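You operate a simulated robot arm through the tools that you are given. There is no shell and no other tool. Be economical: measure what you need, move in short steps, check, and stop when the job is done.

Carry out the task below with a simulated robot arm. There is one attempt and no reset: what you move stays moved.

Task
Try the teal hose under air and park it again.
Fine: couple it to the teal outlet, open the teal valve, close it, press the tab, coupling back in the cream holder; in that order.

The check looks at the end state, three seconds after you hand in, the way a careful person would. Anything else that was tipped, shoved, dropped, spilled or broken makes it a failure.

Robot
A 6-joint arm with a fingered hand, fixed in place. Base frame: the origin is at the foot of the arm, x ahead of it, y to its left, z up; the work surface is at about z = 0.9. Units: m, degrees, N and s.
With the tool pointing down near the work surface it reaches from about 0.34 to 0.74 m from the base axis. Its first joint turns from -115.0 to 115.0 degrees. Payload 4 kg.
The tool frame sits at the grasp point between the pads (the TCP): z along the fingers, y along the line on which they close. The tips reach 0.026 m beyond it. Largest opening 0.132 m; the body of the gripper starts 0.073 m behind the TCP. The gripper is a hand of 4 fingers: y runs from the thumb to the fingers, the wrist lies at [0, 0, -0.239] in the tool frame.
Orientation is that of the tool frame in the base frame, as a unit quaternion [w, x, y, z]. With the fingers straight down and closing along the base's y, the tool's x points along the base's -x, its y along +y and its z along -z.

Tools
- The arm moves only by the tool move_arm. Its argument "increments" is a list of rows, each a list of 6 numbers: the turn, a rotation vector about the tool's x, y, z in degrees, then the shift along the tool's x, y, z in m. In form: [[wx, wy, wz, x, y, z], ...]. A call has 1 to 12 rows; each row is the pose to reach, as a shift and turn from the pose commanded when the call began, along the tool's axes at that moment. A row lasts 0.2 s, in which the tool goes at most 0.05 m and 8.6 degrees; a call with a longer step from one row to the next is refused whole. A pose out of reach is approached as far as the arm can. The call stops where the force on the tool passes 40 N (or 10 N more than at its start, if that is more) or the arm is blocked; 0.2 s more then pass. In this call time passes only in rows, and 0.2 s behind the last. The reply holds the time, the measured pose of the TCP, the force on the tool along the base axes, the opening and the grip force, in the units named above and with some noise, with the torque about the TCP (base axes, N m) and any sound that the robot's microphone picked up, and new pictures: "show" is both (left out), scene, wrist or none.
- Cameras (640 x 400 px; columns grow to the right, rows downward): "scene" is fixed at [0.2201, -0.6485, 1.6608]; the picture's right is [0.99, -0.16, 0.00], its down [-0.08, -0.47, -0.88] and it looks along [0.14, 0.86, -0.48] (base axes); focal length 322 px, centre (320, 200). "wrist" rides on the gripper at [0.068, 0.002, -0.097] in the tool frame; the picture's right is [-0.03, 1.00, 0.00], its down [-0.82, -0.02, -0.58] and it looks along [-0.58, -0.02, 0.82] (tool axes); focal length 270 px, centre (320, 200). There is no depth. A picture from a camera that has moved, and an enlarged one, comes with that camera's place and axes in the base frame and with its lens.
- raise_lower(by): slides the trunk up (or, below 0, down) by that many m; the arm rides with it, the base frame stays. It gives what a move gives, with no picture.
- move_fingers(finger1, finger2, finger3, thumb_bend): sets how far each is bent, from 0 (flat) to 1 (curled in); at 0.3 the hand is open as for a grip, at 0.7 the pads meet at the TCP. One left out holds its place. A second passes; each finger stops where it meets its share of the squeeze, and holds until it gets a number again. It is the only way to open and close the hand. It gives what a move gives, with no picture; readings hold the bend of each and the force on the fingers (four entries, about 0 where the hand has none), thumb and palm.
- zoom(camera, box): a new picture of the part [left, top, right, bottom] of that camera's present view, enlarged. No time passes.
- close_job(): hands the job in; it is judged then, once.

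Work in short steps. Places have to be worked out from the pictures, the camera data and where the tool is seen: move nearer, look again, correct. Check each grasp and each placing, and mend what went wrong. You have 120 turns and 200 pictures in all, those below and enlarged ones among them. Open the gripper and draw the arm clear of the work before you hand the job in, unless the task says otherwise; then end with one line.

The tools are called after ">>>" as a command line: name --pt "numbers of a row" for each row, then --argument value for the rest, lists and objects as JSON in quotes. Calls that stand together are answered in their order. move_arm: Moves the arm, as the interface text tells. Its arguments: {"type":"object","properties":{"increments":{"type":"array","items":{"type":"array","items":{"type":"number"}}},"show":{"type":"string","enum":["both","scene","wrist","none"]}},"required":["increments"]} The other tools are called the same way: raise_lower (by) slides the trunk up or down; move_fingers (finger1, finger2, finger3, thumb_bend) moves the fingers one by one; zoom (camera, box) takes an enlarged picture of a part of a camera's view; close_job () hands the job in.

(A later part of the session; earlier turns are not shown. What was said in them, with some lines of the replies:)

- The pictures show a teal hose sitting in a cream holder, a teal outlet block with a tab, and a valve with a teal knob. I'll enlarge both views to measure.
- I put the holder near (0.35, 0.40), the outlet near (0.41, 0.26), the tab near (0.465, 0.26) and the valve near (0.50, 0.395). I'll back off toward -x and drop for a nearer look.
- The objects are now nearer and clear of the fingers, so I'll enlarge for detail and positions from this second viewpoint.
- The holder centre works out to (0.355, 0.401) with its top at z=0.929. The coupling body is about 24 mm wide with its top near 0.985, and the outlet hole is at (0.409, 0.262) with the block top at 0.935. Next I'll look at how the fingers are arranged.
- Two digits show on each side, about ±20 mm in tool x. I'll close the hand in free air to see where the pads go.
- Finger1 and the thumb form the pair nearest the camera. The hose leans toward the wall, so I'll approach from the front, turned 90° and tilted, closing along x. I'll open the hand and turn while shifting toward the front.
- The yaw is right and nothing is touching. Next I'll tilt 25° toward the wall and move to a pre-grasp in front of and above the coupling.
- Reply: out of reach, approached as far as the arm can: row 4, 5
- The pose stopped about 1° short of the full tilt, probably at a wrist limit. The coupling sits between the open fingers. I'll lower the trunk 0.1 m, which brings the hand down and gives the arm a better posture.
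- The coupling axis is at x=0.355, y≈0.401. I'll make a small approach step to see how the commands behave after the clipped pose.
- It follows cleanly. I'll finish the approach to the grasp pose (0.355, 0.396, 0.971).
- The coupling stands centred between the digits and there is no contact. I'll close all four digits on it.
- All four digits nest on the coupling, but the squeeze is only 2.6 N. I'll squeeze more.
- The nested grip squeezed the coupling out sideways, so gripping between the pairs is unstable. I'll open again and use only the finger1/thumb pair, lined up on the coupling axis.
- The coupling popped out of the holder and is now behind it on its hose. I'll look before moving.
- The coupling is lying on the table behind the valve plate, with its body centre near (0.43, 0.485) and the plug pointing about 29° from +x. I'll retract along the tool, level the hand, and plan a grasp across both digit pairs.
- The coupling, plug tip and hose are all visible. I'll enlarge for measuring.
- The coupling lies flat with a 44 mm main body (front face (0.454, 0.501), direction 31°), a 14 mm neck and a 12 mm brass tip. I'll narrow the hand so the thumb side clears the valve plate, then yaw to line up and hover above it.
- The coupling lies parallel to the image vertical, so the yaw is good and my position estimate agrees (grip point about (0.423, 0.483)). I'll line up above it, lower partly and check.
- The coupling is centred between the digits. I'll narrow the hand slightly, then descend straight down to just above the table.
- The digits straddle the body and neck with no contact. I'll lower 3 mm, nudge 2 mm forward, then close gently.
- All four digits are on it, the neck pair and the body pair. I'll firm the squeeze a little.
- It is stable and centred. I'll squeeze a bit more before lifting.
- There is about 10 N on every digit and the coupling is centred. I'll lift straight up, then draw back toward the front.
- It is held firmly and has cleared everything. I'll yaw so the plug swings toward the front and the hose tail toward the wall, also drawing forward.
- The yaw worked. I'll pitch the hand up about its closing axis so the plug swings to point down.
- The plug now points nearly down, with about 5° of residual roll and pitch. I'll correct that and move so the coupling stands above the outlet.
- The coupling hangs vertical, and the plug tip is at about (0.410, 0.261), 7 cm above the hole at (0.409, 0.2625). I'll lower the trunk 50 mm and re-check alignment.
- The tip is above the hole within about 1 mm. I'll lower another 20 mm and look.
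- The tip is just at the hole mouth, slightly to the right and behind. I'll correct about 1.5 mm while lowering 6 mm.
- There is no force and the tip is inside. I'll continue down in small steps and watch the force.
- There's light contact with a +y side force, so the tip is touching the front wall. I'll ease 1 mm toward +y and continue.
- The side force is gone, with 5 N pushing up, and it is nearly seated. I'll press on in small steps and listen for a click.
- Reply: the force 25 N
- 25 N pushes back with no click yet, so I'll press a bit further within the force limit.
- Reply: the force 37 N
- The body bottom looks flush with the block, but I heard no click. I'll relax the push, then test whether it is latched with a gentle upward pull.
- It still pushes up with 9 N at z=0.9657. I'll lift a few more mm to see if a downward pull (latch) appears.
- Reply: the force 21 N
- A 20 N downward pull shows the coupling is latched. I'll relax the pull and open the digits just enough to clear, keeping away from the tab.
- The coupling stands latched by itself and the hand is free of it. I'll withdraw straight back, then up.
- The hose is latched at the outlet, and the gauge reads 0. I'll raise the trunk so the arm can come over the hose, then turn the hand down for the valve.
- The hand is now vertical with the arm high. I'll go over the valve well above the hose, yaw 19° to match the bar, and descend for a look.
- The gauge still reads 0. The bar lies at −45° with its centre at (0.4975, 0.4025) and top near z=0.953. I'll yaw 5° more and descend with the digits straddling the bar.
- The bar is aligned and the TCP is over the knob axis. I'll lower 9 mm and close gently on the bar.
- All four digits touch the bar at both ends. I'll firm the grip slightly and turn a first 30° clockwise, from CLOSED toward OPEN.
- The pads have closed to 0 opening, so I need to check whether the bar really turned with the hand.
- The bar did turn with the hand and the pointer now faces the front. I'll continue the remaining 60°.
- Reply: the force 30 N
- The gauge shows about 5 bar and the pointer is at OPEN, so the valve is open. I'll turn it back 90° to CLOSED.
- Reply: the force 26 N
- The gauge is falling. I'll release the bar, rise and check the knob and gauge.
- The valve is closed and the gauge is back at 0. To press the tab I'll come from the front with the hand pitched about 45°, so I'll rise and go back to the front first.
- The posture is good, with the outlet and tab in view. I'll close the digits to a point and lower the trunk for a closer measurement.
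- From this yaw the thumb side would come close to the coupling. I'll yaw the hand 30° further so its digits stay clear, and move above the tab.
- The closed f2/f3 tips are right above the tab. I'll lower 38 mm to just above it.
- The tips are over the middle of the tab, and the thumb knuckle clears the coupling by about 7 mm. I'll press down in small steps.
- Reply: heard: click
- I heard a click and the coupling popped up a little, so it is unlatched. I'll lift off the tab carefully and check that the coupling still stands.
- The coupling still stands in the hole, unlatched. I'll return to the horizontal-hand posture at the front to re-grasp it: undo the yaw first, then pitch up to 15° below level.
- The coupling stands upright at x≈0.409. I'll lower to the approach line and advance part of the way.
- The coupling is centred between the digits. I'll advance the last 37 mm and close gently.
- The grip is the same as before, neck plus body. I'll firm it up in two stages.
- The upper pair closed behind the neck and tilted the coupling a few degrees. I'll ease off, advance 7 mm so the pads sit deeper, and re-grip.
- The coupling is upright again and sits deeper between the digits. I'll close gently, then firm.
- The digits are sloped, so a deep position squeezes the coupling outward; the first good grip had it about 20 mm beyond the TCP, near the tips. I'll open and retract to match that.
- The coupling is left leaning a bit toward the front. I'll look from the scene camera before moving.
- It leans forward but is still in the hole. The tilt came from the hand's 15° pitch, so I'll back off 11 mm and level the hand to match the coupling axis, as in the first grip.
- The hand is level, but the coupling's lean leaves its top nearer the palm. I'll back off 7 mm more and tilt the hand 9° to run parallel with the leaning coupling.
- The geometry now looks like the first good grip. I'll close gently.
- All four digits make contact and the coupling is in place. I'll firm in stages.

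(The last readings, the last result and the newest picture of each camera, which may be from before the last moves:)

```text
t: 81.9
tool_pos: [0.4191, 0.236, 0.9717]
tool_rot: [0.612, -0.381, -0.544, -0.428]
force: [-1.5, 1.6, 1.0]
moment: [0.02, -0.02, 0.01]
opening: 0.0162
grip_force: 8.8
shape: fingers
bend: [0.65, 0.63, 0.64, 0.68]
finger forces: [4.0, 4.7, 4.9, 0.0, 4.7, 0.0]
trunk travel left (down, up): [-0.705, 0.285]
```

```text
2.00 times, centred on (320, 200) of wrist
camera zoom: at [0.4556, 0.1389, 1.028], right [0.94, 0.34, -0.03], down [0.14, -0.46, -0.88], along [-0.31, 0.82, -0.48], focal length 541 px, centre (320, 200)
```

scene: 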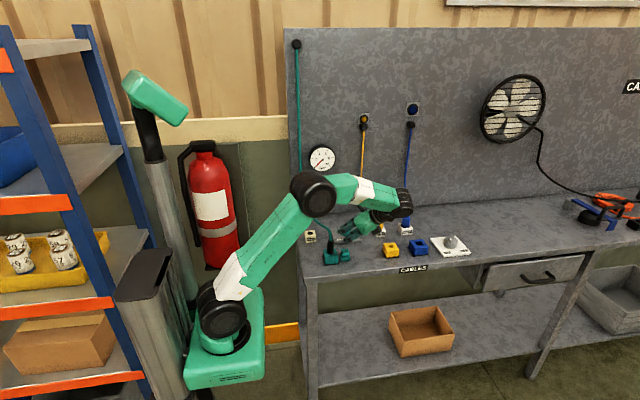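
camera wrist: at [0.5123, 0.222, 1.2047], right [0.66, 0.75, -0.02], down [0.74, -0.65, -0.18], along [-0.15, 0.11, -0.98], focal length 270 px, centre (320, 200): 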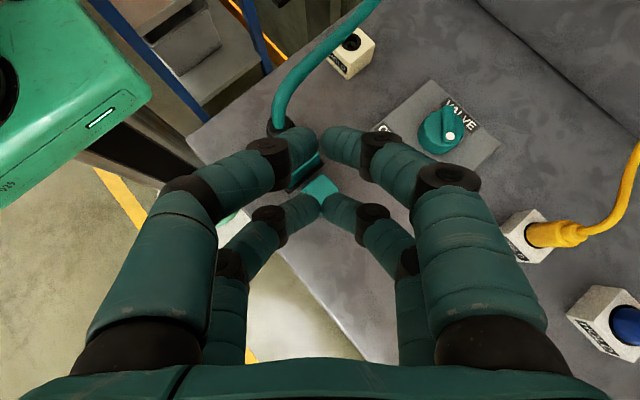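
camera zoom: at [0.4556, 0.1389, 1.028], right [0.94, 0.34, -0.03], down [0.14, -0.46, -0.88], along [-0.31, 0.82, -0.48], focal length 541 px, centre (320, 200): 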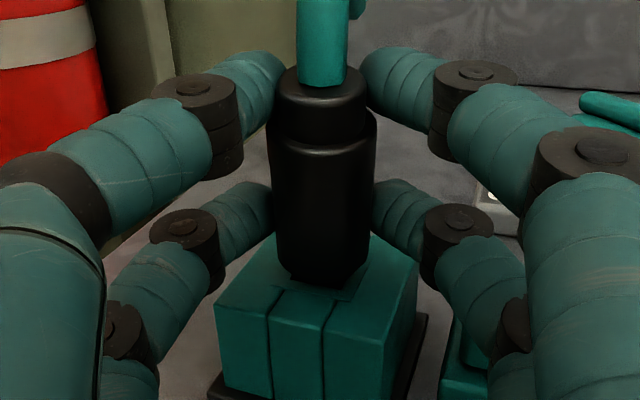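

It is stable at 9 N. I'll add a touch more squeeze and lift straight up with the trunk.

>>> move_fingers --finger1 0.72 --finger2 0.73 --finger3 0.73 --thumb_bend 0.72

>>> raise_lower --by 0.03

>>> zoom --camera "wrist" --box '[200, 100, 440, 300]'

```text
t: 82.9
tool_pos: [0.4184, 0.2361, 0.9711]
tool_rot: [0.613, -0.38, -0.544, -0.428]
force: [-1.4, 2.5, 0.2]
moment: [0.08, 0.03, 0.0]
opening: 0.0149
grip_force: 14.6
shape: fingers
bend: [0.67, 0.67, 0.67, 0.68]
finger forces: [6.2, 8.3, 7.7, 0.0, 7.5, 0.1]
trunk travel left (down, up): [-0.705, 0.285]
```

```text
t: 83.6
tool_pos: [0.4197, 0.2366, 1.0015]
tool_rot: [0.612, -0.381, -0.544, -0.428]
force: [0.0, 0.2, -1.2]
moment: [-0.01, -0.01, -0.01]
opening: 0.0145
grip_force: 15.5
shape: fingers
bend: [0.67, 0.68, 0.67, 0.68]
finger forces: [5.9, 8.8, 8.2, 0.0, 7.4, 0.0]
trunk travel left (down, up): [-0.735, 0.255]
```

```text
2.00 times, centred on (320, 200) of wrist
camera zoom: at [0.4559, 0.1389, 1.0579], right [0.94, 0.34, -0.03], down [0.14, -0.46, -0.88], along [-0.31, 0.82, -0.48], focal length 541 px, centre (320, 200)
```

zoom: 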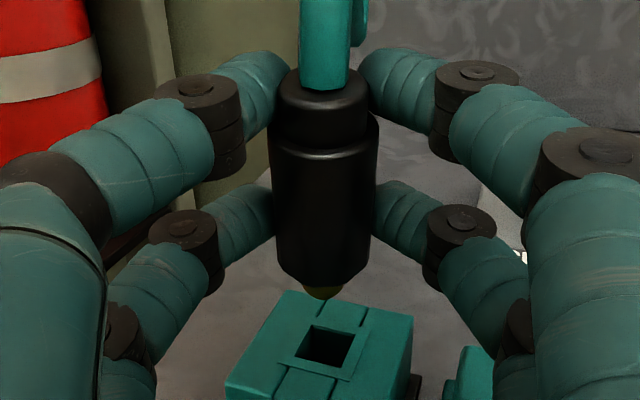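

The coupling is out of the outlet and firmly held. I'll raise it further, level the plug to vertical, and carry it over the cream holder.

>>> raise_lower --by 0.06

>>> move_arm --pt "0 -4.75 0 0 0 0" --pt "0 -9.5 0 -0.003 -0.001 0.03" --pt "0 -9.5 0 -0.008 -0.002 0.065" --pt "0 -9.5 0 -0.012 -0.003 0.1" --pt "0 -9.5 0 -0.016 -0.004 0.135" --pt "0 -9.5 0 -0.0184 -0.0046 0.1561"

>>> zoom --camera "wrist" --box '[200, 120, 440, 320]'

>>> zoom --camera "scene" --box '[270, 140, 390, 270]'

```text
t: 84.6
tool_pos: [0.4181, 0.2354, 1.06]
tool_rot: [0.612, -0.382, -0.544, -0.429]
force: [0.4, 0.2, -0.2]
moment: [0.01, -0.02, 0.0]
opening: 0.0146
grip_force: 15.4
shape: fingers
bend: [0.67, 0.68, 0.67, 0.68]
finger forces: [6.0, 8.9, 8.2, 0.0, 7.6, 0.1]
trunk travel left (down, up): [-0.795, 0.195]
```

```text
t: 86.0
tool_pos: [0.3605, 0.3817, 1.0625]
tool_rot: [-0.565, 0.415, 0.592, 0.396]
force: [-0.1, 0.1, -0.8]
moment: [-0.01, 0.0, 0.01]
opening: 0.0147
grip_force: 14.3
shape: fingers
bend: [0.67, 0.68, 0.67, 0.68]
finger forces: [5.8, 8.8, 8.1, 0.1, 7.4, 0.1]
trunk travel left (down, up): [-0.795, 0.195]
camera wrist: at [0.3938, 0.2957, 1.1348], right [0.94, 0.34, -0.03], down [0.19, -0.59, -0.79], along [-0.28, 0.73, -0.62], focal length 270 px, centre (320, 200)
```

scene: 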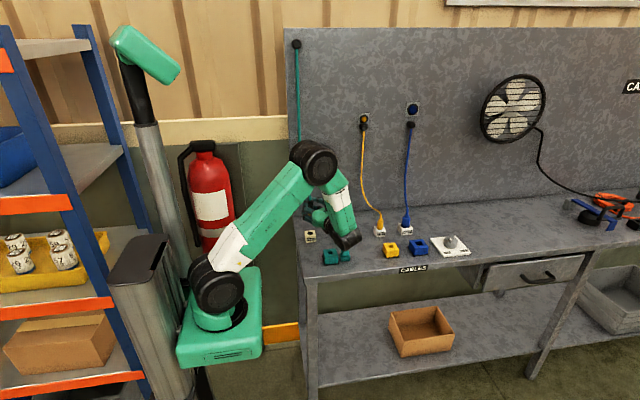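
wrist: 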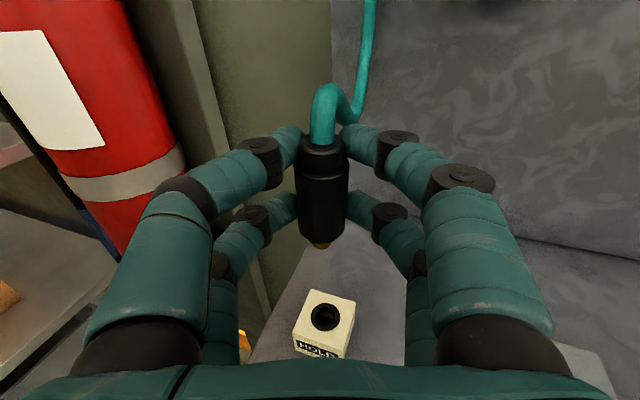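

```text
2.00 times, centred on (320, 220) of wrist
camera zoom: at [0.3938, 0.2957, 1.1348], right [0.94, 0.34, -0.03], down [0.19, -0.59, -0.79], along [-0.28, 0.73, -0.62], focal length 541 px, centre (320, 160)
```

zoom: 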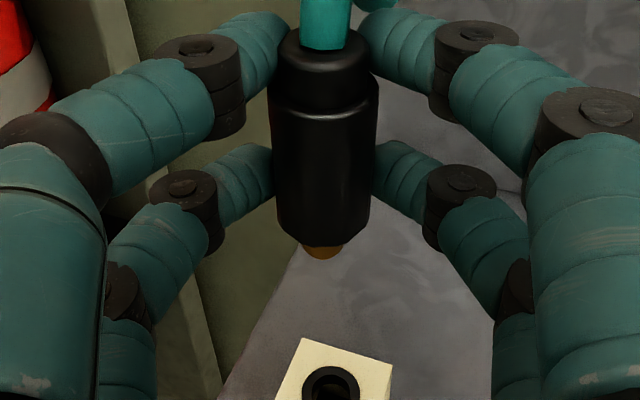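

```text
3.08 times, centred on (330, 205) of scene
camera zoom: at [0.2201, -0.6485, 1.6608], right [0.99, -0.16, 0.0], down [-0.08, -0.47, -0.88], along [0.14, 0.86, -0.48], focal length 989 px, centre (289, 185)
```

zoom: 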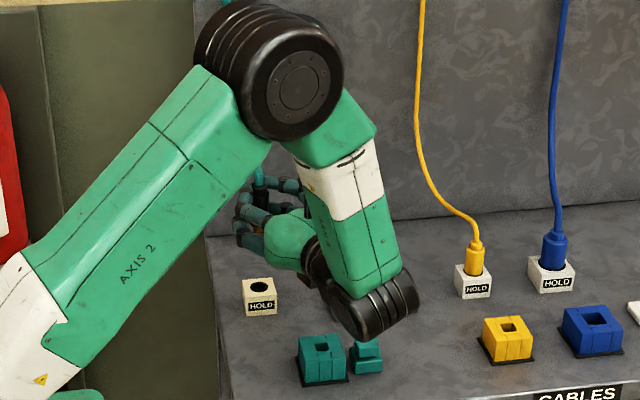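

The plug is near the holder. To keep the hand away from the outlet while lowering, I'll yaw it 25° about the vertical and shift so the plug comes over the hole (tip estimated at (0.3555, 0.395) now).

>>> move_arm --pt "-8.3 0 0.4 0 -0.0014 0.0025" --pt "-16.6 0 0.8 0 -0.0028 0.005" --pt "-25 0 1.17 0 -0.0043 0.0077"

>>> zoom --camera "wrist" --box '[200, 140, 440, 340]'

```text
t: 86.8
tool_pos: [0.3542, 0.387, 1.0603]
tool_rot: [-0.465, 0.534, 0.488, 0.51]
force: [0.3, 0.2, -0.9]
moment: [0.01, 0.0, -0.02]
opening: 0.0145
grip_force: 15.0
shape: fingers
bend: [0.68, 0.68, 0.67, 0.68]
finger forces: [5.8, 8.8, 8.1, 0.0, 7.4, 0.0]
trunk travel left (down, up): [-0.795, 0.195]
camera wrist: at [0.3472, 0.2949, 1.1341], right [1.0, -0.09, -0.02], down [-0.08, -0.61, -0.79], along [0.06, 0.79, -0.62], focal length 270 px, centre (320, 200)
```

scene: 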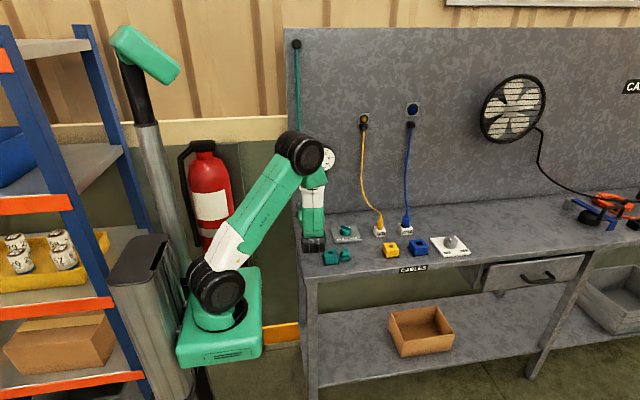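
wrist: 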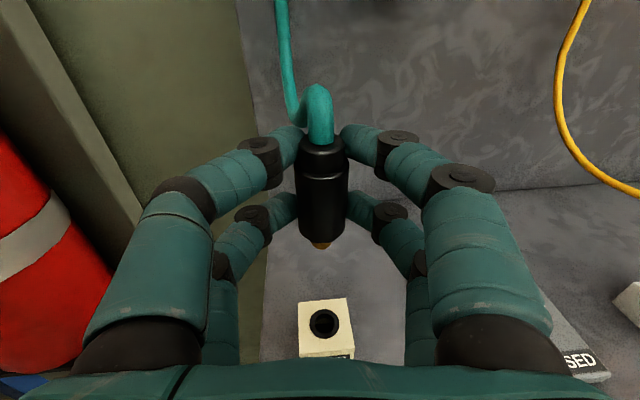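

```text
2.00 times, centred on (320, 240) of wrist
camera zoom: at [0.3472, 0.2949, 1.1341], right [1.0, -0.09, -0.02], down [-0.08, -0.61, -0.79], along [0.06, 0.79, -0.62], focal length 541 px, centre (320, 120)
```

zoom: 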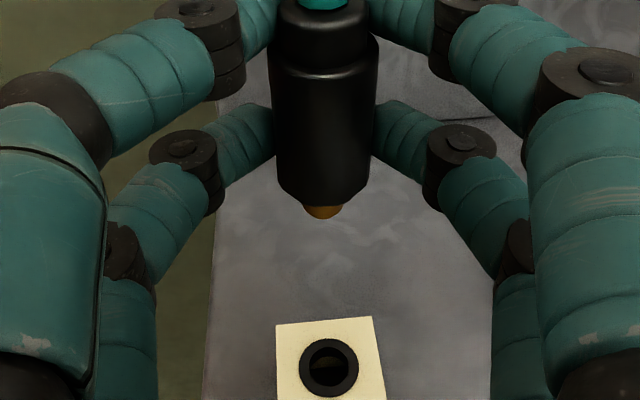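

The hole is at about (0.3557, 0.4015) and the plug tip near (0.355, 0.404). I'll lower 60 mm by trunk and compare again at close range.

>>> raise_lower --by -0.06

>>> zoom --camera "wrist" --box '[240, 160, 400, 320]'

>>> zoom --camera "scene" --box '[280, 180, 380, 280]'

```text
t: 87.8
tool_pos: [0.3549, 0.3872, 1.0018]
tool_rot: [-0.466, 0.533, 0.489, 0.509]
force: [-0.4, -0.5, -1.1]
moment: [0.01, -0.03, -0.01]
opening: 0.0143
grip_force: 14.7
shape: fingers
bend: [0.68, 0.68, 0.67, 0.68]
finger forces: [5.8, 8.7, 8.1, 0.0, 7.4, 0.0]
trunk travel left (down, up): [-0.735, 0.255]
```

```text
2.50 times, centred on (320, 240) of wrist
camera zoom: at [0.3474, 0.2947, 1.0743], right [1.0, -0.09, -0.02], down [-0.07, -0.61, -0.79], along [0.05, 0.79, -0.62], focal length 676 px, centre (320, 100)
```

zoom: 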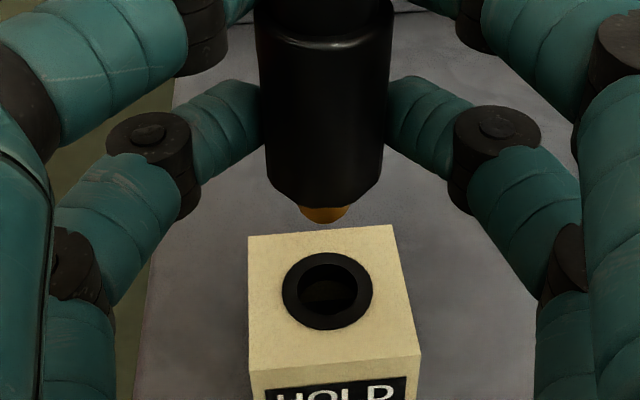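

```text
4.00 times, centred on (330, 230) of scene
camera zoom: at [0.2201, -0.6485, 1.6608], right [0.99, -0.16, 0.0], down [-0.08, -0.47, -0.88], along [0.14, 0.86, -0.48], focal length 1286 px, centre (280, 80)
```

zoom: 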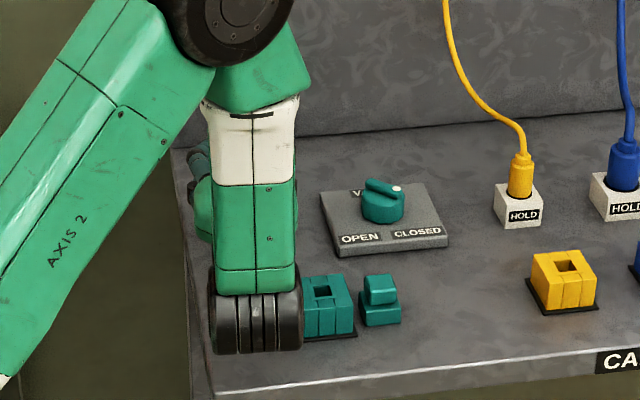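

The alignment in depth is still ambiguous, so I'll lower another 18 mm so the tip nears the holder's top plane and compare directly.

>>> raise_lower --by -0.018

>>> zoom --camera "wrist" --box '[260, 180, 380, 300]'

```text
t: 88.5
tool_pos: [0.3537, 0.3884, 0.9827]
tool_rot: [-0.466, 0.534, 0.49, 0.508]
force: [0.1, 0.0, -1.0]
moment: [-0.02, -0.03, 0.01]
opening: 0.0146
grip_force: 14.8
shape: fingers
bend: [0.68, 0.68, 0.67, 0.68]
finger forces: [5.7, 8.7, 8.1, 0.0, 7.4, 0.0]
trunk travel left (down, up): [-0.717, 0.273]
```

```text
3.33 times, centred on (320, 240) of wrist
camera zoom: at [0.3474, 0.2947, 1.0562], right [1.0, -0.09, -0.02], down [-0.07, -0.61, -0.79], along [0.05, 0.79, -0.62], focal length 901 px, centre (320, 67)
```

zoom: 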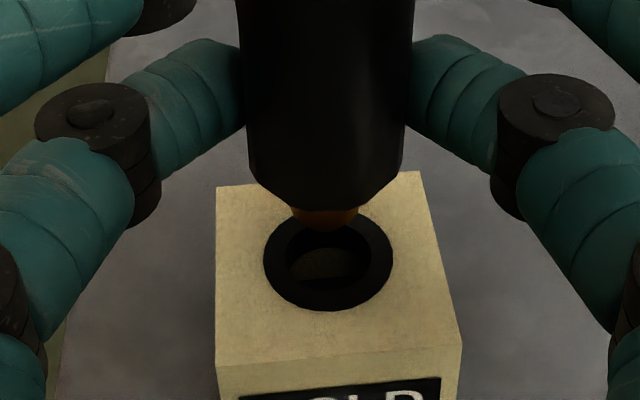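

The tip and hole are within a few millimetres. I'll lower 5 mm more and watch.

>>> raise_lower --by -0.005

>>> zoom --camera "wrist" --box '[270, 190, 370, 290]'

```text
t: 89.0
tool_pos: [0.3537, 0.3885, 0.9779]
tool_rot: [-0.466, 0.534, 0.49, 0.508]
force: [-0.4, 0.0, -0.5]
moment: [-0.01, 0.04, 0.01]
opening: 0.0144
grip_force: 15.4
shape: fingers
bend: [0.68, 0.68, 0.67, 0.68]
finger forces: [5.7, 8.8, 8.1, 0.1, 7.4, 0.0]
trunk travel left (down, up): [-0.712, 0.278]
```

```text
4.00 times, centred on (320, 240) of wrist
camera zoom: at [0.3474, 0.2947, 1.0512], right [1.0, -0.09, -0.02], down [-0.07, -0.61, -0.79], along [0.05, 0.79, -0.62], focal length 1081 px, centre (320, 40)
```

zoom: 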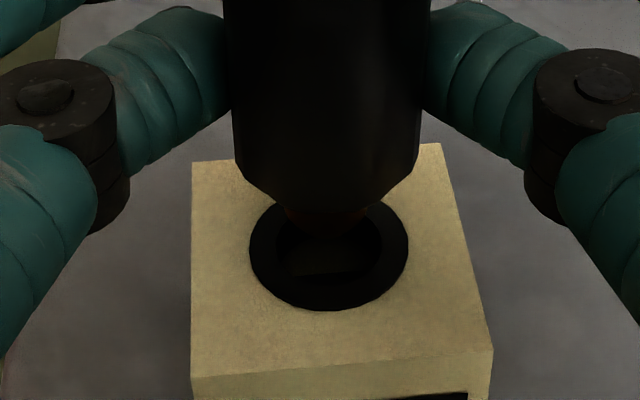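

The tip is at the mouth and roughly centred. I'll go down with force sensing, 5 mm.

>>> move_arm --pt "0 0 0 -0.0025 0 0" --pt "0 0 0 -0.005 0 0" --show "none"

>>> zoom --camera "wrist" --box '[270, 190, 370, 290]'

```text
t: 89.6
tool_pos: [0.3541, 0.3875, 0.9756]
tool_rot: [-0.466, 0.532, 0.488, 0.511]
force: [-0.8, 1.0, 14.4]
moment: [0.27, -0.02, -0.01]
opening: 0.0143
grip_force: 15.7
shape: fingers
bend: [0.68, 0.68, 0.67, 0.68]
finger forces: [5.9, 8.5, 8.3, 0.0, 8.6, 0.1]
trunk travel left (down, up): [-0.712, 0.278]
```

```text
4.00 times, centred on (320, 240) of wrist
camera zoom: at [0.3472, 0.2939, 1.0481], right [1.0, -0.09, -0.02], down [-0.07, -0.61, -0.79], along [0.06, 0.79, -0.61], focal length 1081 px, centre (320, 40)
```

zoom: 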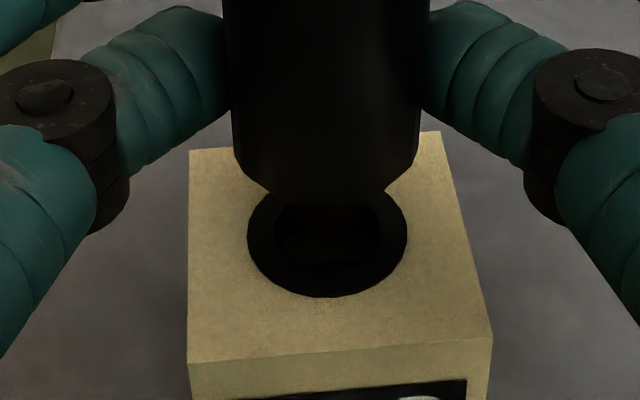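

A 14 N contact: the tip is on the rear rim of the ring. I'll raise 3 mm, shift 4.5 mm to the front, and look.

>>> move_arm --pt "0 0 0 0.006 0 0" --pt "0 0 0 0.006 0 -0.0045" --show "none"

>>> zoom --camera "wrist" --box '[270, 190, 370, 290]'

```text
t: 90.2
tool_pos: [0.354, 0.3828, 0.9784]
tool_rot: [-0.465, 0.535, 0.489, 0.508]
force: [0.5, -0.6, -0.9]
moment: [-0.02, 0.03, -0.01]
opening: 0.0144
grip_force: 15.0
shape: fingers
bend: [0.68, 0.68, 0.67, 0.68]
finger forces: [5.8, 8.8, 8.1, 0.0, 7.4, 0.0]
trunk travel left (down, up): [-0.712, 0.278]
```

```text
4.00 times, centred on (320, 240) of wrist
camera zoom: at [0.347, 0.2902, 1.0519], right [1.0, -0.09, -0.03], down [-0.08, -0.61, -0.79], along [0.05, 0.78, -0.62], focal length 1081 px, centre (320, 40)
```

zoom: 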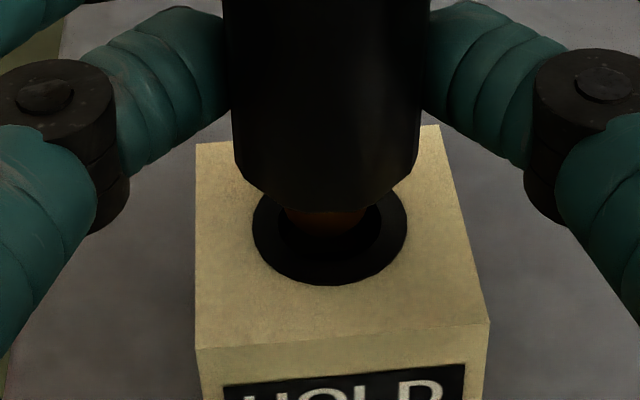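

Now the tip looks centred on the hole, allowing for the last few mm of descent. I'll lower with force sensing.

>>> move_arm --pt "0 0 0 -0.003 0.0006 0" --pt "0 0 0 -0.006 0.0006 0" --show "none"

>>> zoom --camera "wrist" --box '[270, 190, 370, 290]'

```text
t: 90.8
tool_pos: [0.3543, 0.3839, 0.9738]
tool_rot: [-0.466, 0.534, 0.489, 0.509]
force: [0.9, -0.5, -0.8]
moment: [0.0, -0.01, 0.02]
opening: 0.0144
grip_force: 15.1
shape: fingers
bend: [0.68, 0.68, 0.67, 0.68]
finger forces: [5.9, 8.8, 8.0, 0.0, 7.4, 0.0]
trunk travel left (down, up): [-0.712, 0.278]
```

```text
4.00 times, centred on (320, 240) of wrist
camera zoom: at [0.3476, 0.2899, 1.0467], right [1.0, -0.09, -0.02], down [-0.07, -0.61, -0.79], along [0.06, 0.79, -0.62], focal length 1081 px, centre (320, 40)
```

zoom: 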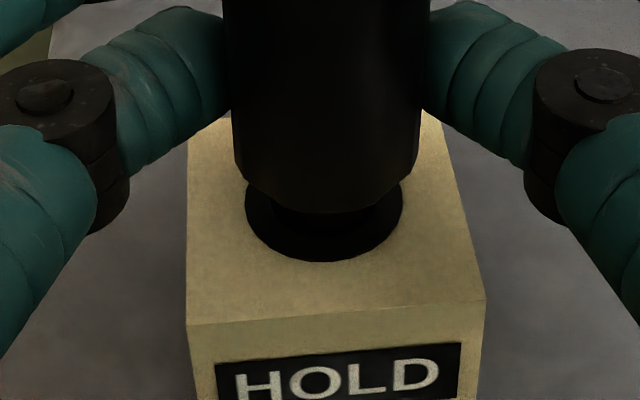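

There is no resistance and it is lower than the previous contact, so the tip is in the hole. I'll continue down.

>>> move_arm --pt "0 0 0 -0.003 0 0" --pt "0 0 0 -0.006 0 0" --show "none"

>>> zoom --camera "wrist" --box '[270, 190, 370, 290]'

```text
t: 91.4
tool_pos: [0.3545, 0.3829, 0.9663]
tool_rot: [-0.465, 0.534, 0.489, 0.509]
force: [-0.1, 0.1, -1.2]
moment: [-0.01, 0.02, 0.0]
opening: 0.0145
grip_force: 15.2
shape: fingers
bend: [0.68, 0.68, 0.67, 0.68]
finger forces: [5.8, 8.8, 8.2, 0.1, 7.4, 0.1]
trunk travel left (down, up): [-0.712, 0.278]
```

```text
4.00 times, centred on (320, 240) of wrist
camera zoom: at [0.3476, 0.2896, 1.0403], right [1.0, -0.09, -0.03], down [-0.07, -0.61, -0.79], along [0.05, 0.79, -0.62], focal length 1081 px, centre (320, 40)
```

zoom: 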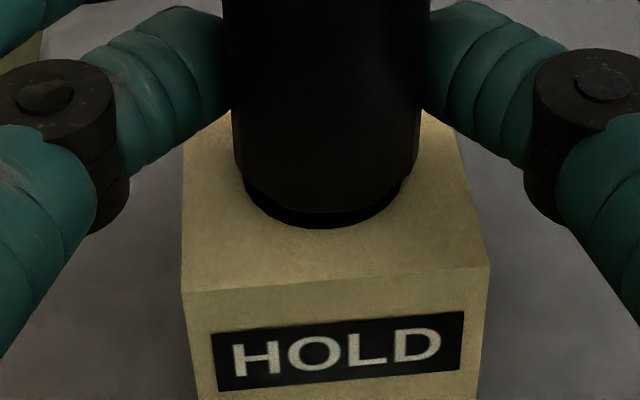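

It is almost seated. I'll lower the last few mm until light contact.

>>> move_arm --pt "0 0 0 -0.0015 0 0" --pt "0 0 0 -0.003 0 0" --show "none"

>>> zoom --camera "wrist" --box '[240, 160, 400, 290]'

```text
t: 92.0
tool_pos: [0.3549, 0.3829, 0.9647]
tool_rot: [-0.466, 0.534, 0.489, 0.509]
force: [0.4, -0.1, -1.6]
moment: [0.01, -0.01, 0.01]
opening: 0.0147
grip_force: 15.6
shape: fingers
bend: [0.68, 0.68, 0.67, 0.68]
finger forces: [5.8, 8.8, 8.1, 0.1, 7.4, 0.0]
trunk travel left (down, up): [-0.712, 0.278]
```

```text
3.08 times, centred on (320, 225) of wrist
camera zoom: at [0.3477, 0.2897, 1.0376], right [1.0, -0.09, -0.02], down [-0.07, -0.61, -0.79], along [0.05, 0.79, -0.62], focal length 832 px, centre (320, 123)
```

zoom: 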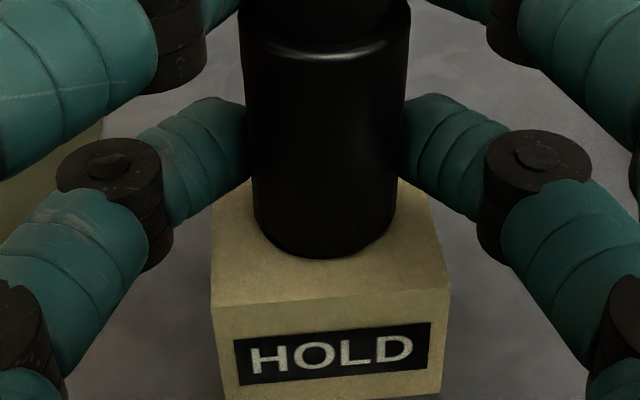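

The ring is now covered by the body, and there's still no force. I'll go another 3 mm.

>>> move_arm --pt "0 0 0 -0.0015 0 0" --pt "0 0 0 -0.003 0 0" --pt "0 0 0 -0.0042 0 0" --show "none"

>>> zoom --camera "wrist" --box '[240, 160, 400, 290]'

```text
t: 92.8
tool_pos: [0.3546, 0.3839, 0.9625]
tool_rot: [-0.466, 0.532, 0.489, 0.51]
force: [0.0, 3.4, 12.5]
moment: [0.17, -0.05, 0.03]
opening: 0.0147
grip_force: 16.9
shape: fingers
bend: [0.68, 0.68, 0.68, 0.68]
finger forces: [6.9, 9.1, 8.1, 0.0, 9.0, 0.0]
trunk travel left (down, up): [-0.712, 0.278]
```

```text
3.08 times, centred on (320, 225) of wrist
camera zoom: at [0.3471, 0.2893, 1.0344], right [1.0, -0.09, -0.02], down [-0.07, -0.61, -0.79], along [0.06, 0.79, -0.61], focal length 832 px, centre (320, 123)
```

zoom: 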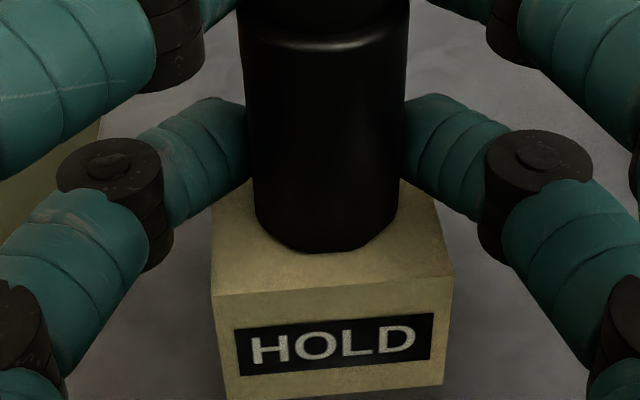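

It is seated on the holder with 12 N of contact. I'll relax slightly and open the digits gently.

>>> move_arm --pt "0 0 0 0.002 0 0" --show "none"

>>> move_fingers --finger1 0.57 --finger2 0.57 --finger3 0.57 --thumb_bend 0.57

>>> zoom --camera "wrist" --box '[200, 100, 440, 300]'

```text
t: 93.2
tool_pos: [0.3542, 0.3833, 0.9625]
tool_rot: [-0.466, 0.534, 0.489, 0.509]
force: [0.4, 2.9, 9.9]
moment: [0.08, -0.08, -0.02]
opening: 0.0148
grip_force: 16.8
shape: fingers
bend: [0.68, 0.68, 0.68, 0.68]
finger forces: [6.8, 9.2, 8.3, 0.0, 8.2, 0.1]
trunk travel left (down, up): [-0.712, 0.278]
```

```text
t: 94.2
tool_pos: [0.3536, 0.3823, 0.9618]
tool_rot: [-0.465, 0.534, 0.489, 0.508]
force: [-0.6, 0.6, 0.4]
moment: [-0.03, -0.03, -0.01]
opening: 0.0448
grip_force: 0.1
shape: fingers
bend: [0.56, 0.56, 0.56, 0.56]
finger forces: [0.0, 0.0, 0.0, 0.0, 0.0, 0.0]
trunk travel left (down, up): [-0.712, 0.278]
```

```text
2.00 times, centred on (320, 200) of wrist
camera zoom: at [0.3475, 0.2895, 1.035], right [1.0, -0.09, -0.02], down [-0.07, -0.61, -0.79], along [0.05, 0.79, -0.62], focal length 541 px, centre (320, 200)
```

zoom: 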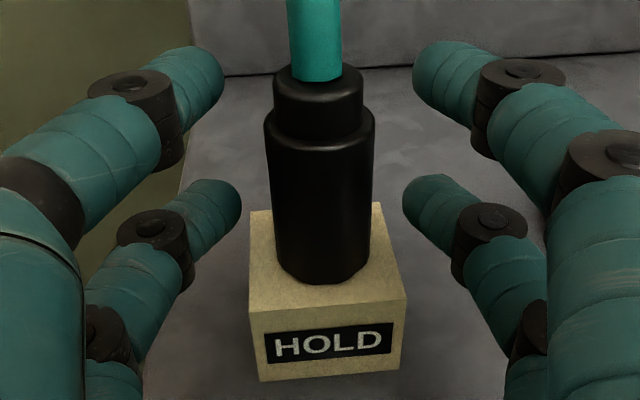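

The coupling stands upright in the holder with the hand free of it. I'll withdraw straight back, then up.

>>> move_arm --pt "0 0 0 0 0 -0.025" --pt "0 0 0 0.003 0 -0.05" --pt "0 0 0 0.01 0 -0.075" --pt "0 0 0 0.04 0 -0.1" --pt "0 0 0 0.08 0 -0.12" --pt "0 0 0 0.12 0 -0.14" --pt "0 0 0 0.16 0 -0.15"

>>> zoom --camera "scene" --box '[270, 130, 400, 280]'

>>> zoom --camera "wrist" --box '[220, 120, 420, 320]'

```text
t: 95.8
tool_pos: [0.3411, 0.2426, 1.1292]
tool_rot: [-0.466, 0.534, 0.489, 0.509]
force: [0.7, 0.2, 0.3]
moment: [-0.03, -0.03, -0.01]
opening: 0.0452
grip_force: 0.0
shape: fingers
bend: [0.56, 0.56, 0.56, 0.56]
finger forces: [0.0, 0.0, 0.1, 0.0, 0.1, 0.0]
out of reach, approached as far as the arm can: row 3, 4, 5, 6
trunk travel left (down, up): [-0.712, 0.278]
camera wrist: at [0.3344, 0.1484, 1.2024], right [1.0, -0.09, -0.03], down [-0.07, -0.61, -0.79], along [0.05, 0.79, -0.62], focal length 270 px, centre (320, 200)
```

scene: 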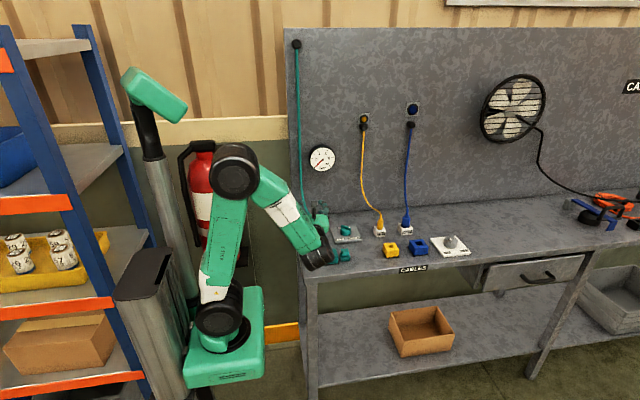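
wrist: 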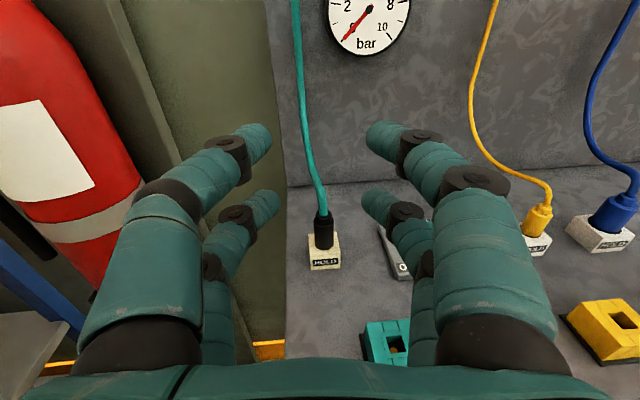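

```text
2.67 times, centred on (335, 205) of scene
camera zoom: at [0.2201, -0.6485, 1.6608], right [0.99, -0.16, 0.0], down [-0.08, -0.47, -0.88], along [0.14, 0.86, -0.48], focal length 857 px, centre (280, 187)
```

zoom: 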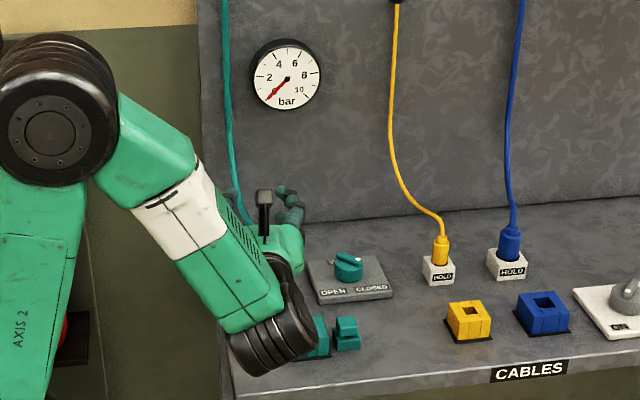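

```text
2.00 times, centred on (320, 220) of wrist
camera zoom: at [0.3344, 0.1484, 1.2024], right [1.0, -0.09, -0.03], down [-0.07, -0.61, -0.79], along [0.05, 0.79, -0.62], focal length 541 px, centre (320, 160)
```

zoom: 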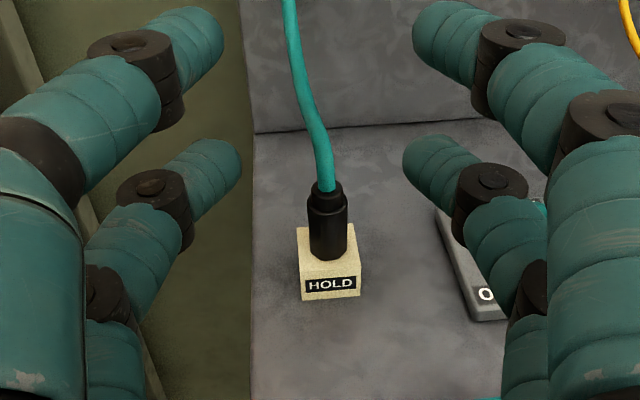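

The coupling is parked in the cream holder, the valve is at CLOSED and the gauge reads 0. I'll open the hand, raise the arm clear, and do a last check.

>>> raise_lower --by 0.2

>>> move_fingers --finger1 0.3 --finger2 0.3 --finger3 0.3 --thumb_bend 0.3

>>> zoom --camera "scene" --box '[285, 190, 405, 280]'

>>> zoom --camera "scene" --box '[0, 0, 640, 400]'

```text
t: 98.0
tool_pos: [0.3417, 0.2406, 1.3291]
tool_rot: [-0.465, 0.535, 0.489, 0.509]
force: [-0.5, -0.2, -0.5]
moment: [0.0, 0.01, -0.01]
opening: 0.0451
grip_force: 0.1
shape: fingers
bend: [0.56, 0.56, 0.56, 0.56]
finger forces: [0.0, 0.0, 0.0, 0.0, 0.1, 0.0]
trunk travel left (down, up): [-0.912, 0.078]
```

```text
t: 99.0
tool_pos: [0.3429, 0.2415, 1.3281]
tool_rot: [-0.466, 0.534, 0.489, 0.509]
force: [0.2, 0.3, -0.6]
moment: [0.01, -0.01, 0.0]
opening: 0.1324
grip_force: 0.0
shape: fingers
bend: [0.3, 0.3, 0.3, 0.3]
finger forces: [0.1, 0.0, 0.0, 0.0, 0.0, 0.0]
trunk travel left (down, up): [-0.912, 0.078]
```

```text
4.44 times, centred on (345, 235) of scene
camera zoom: at [0.2201, -0.6485, 1.6608], right [0.99, -0.16, 0.0], down [-0.08, -0.47, -0.88], along [0.14, 0.86, -0.48], focal length 1429 px, centre (209, 44)
```

zoom: 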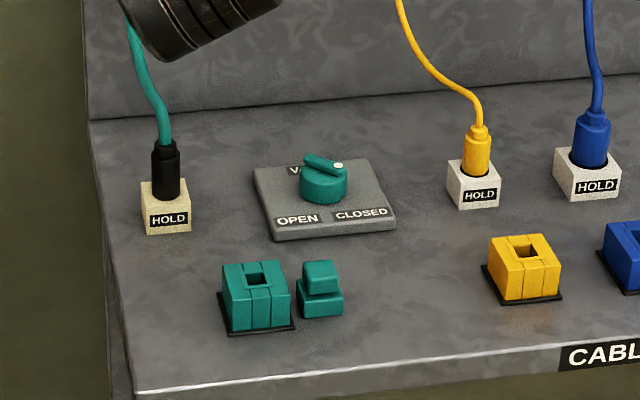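

```text
1.00 times, centred on (320, 200) of scene (not enlarged: the box is as wide or as high as the picture)
camera zoom: at [0.2201, -0.6485, 1.6608], right [0.99, -0.16, 0.0], down [-0.08, -0.47, -0.88], along [0.14, 0.86, -0.48], focal length 322 px, centre (320, 200)
```

zoom: 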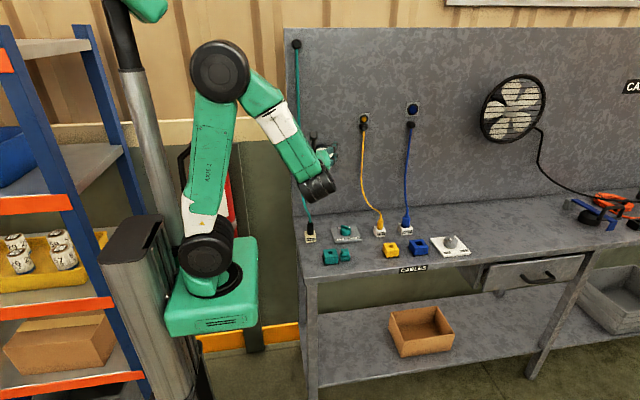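

Everything matches the wanted end state: coupling upright in the cream holder, valve at CLOSED, outlet empty, nothing else moved, and the hand open and clear. I'm handing in.

>>> close_job

```text
The job is handed in.
```

The teal hose was coupled to the teal outlet, tried under air (gauge about 5 bar, then back to 0 with the valve closed), released with the tab and parked upright in the cream holder; my first grip knocked the coupling out of the holder onto the bench before it was coupled, and I picked it up from there.
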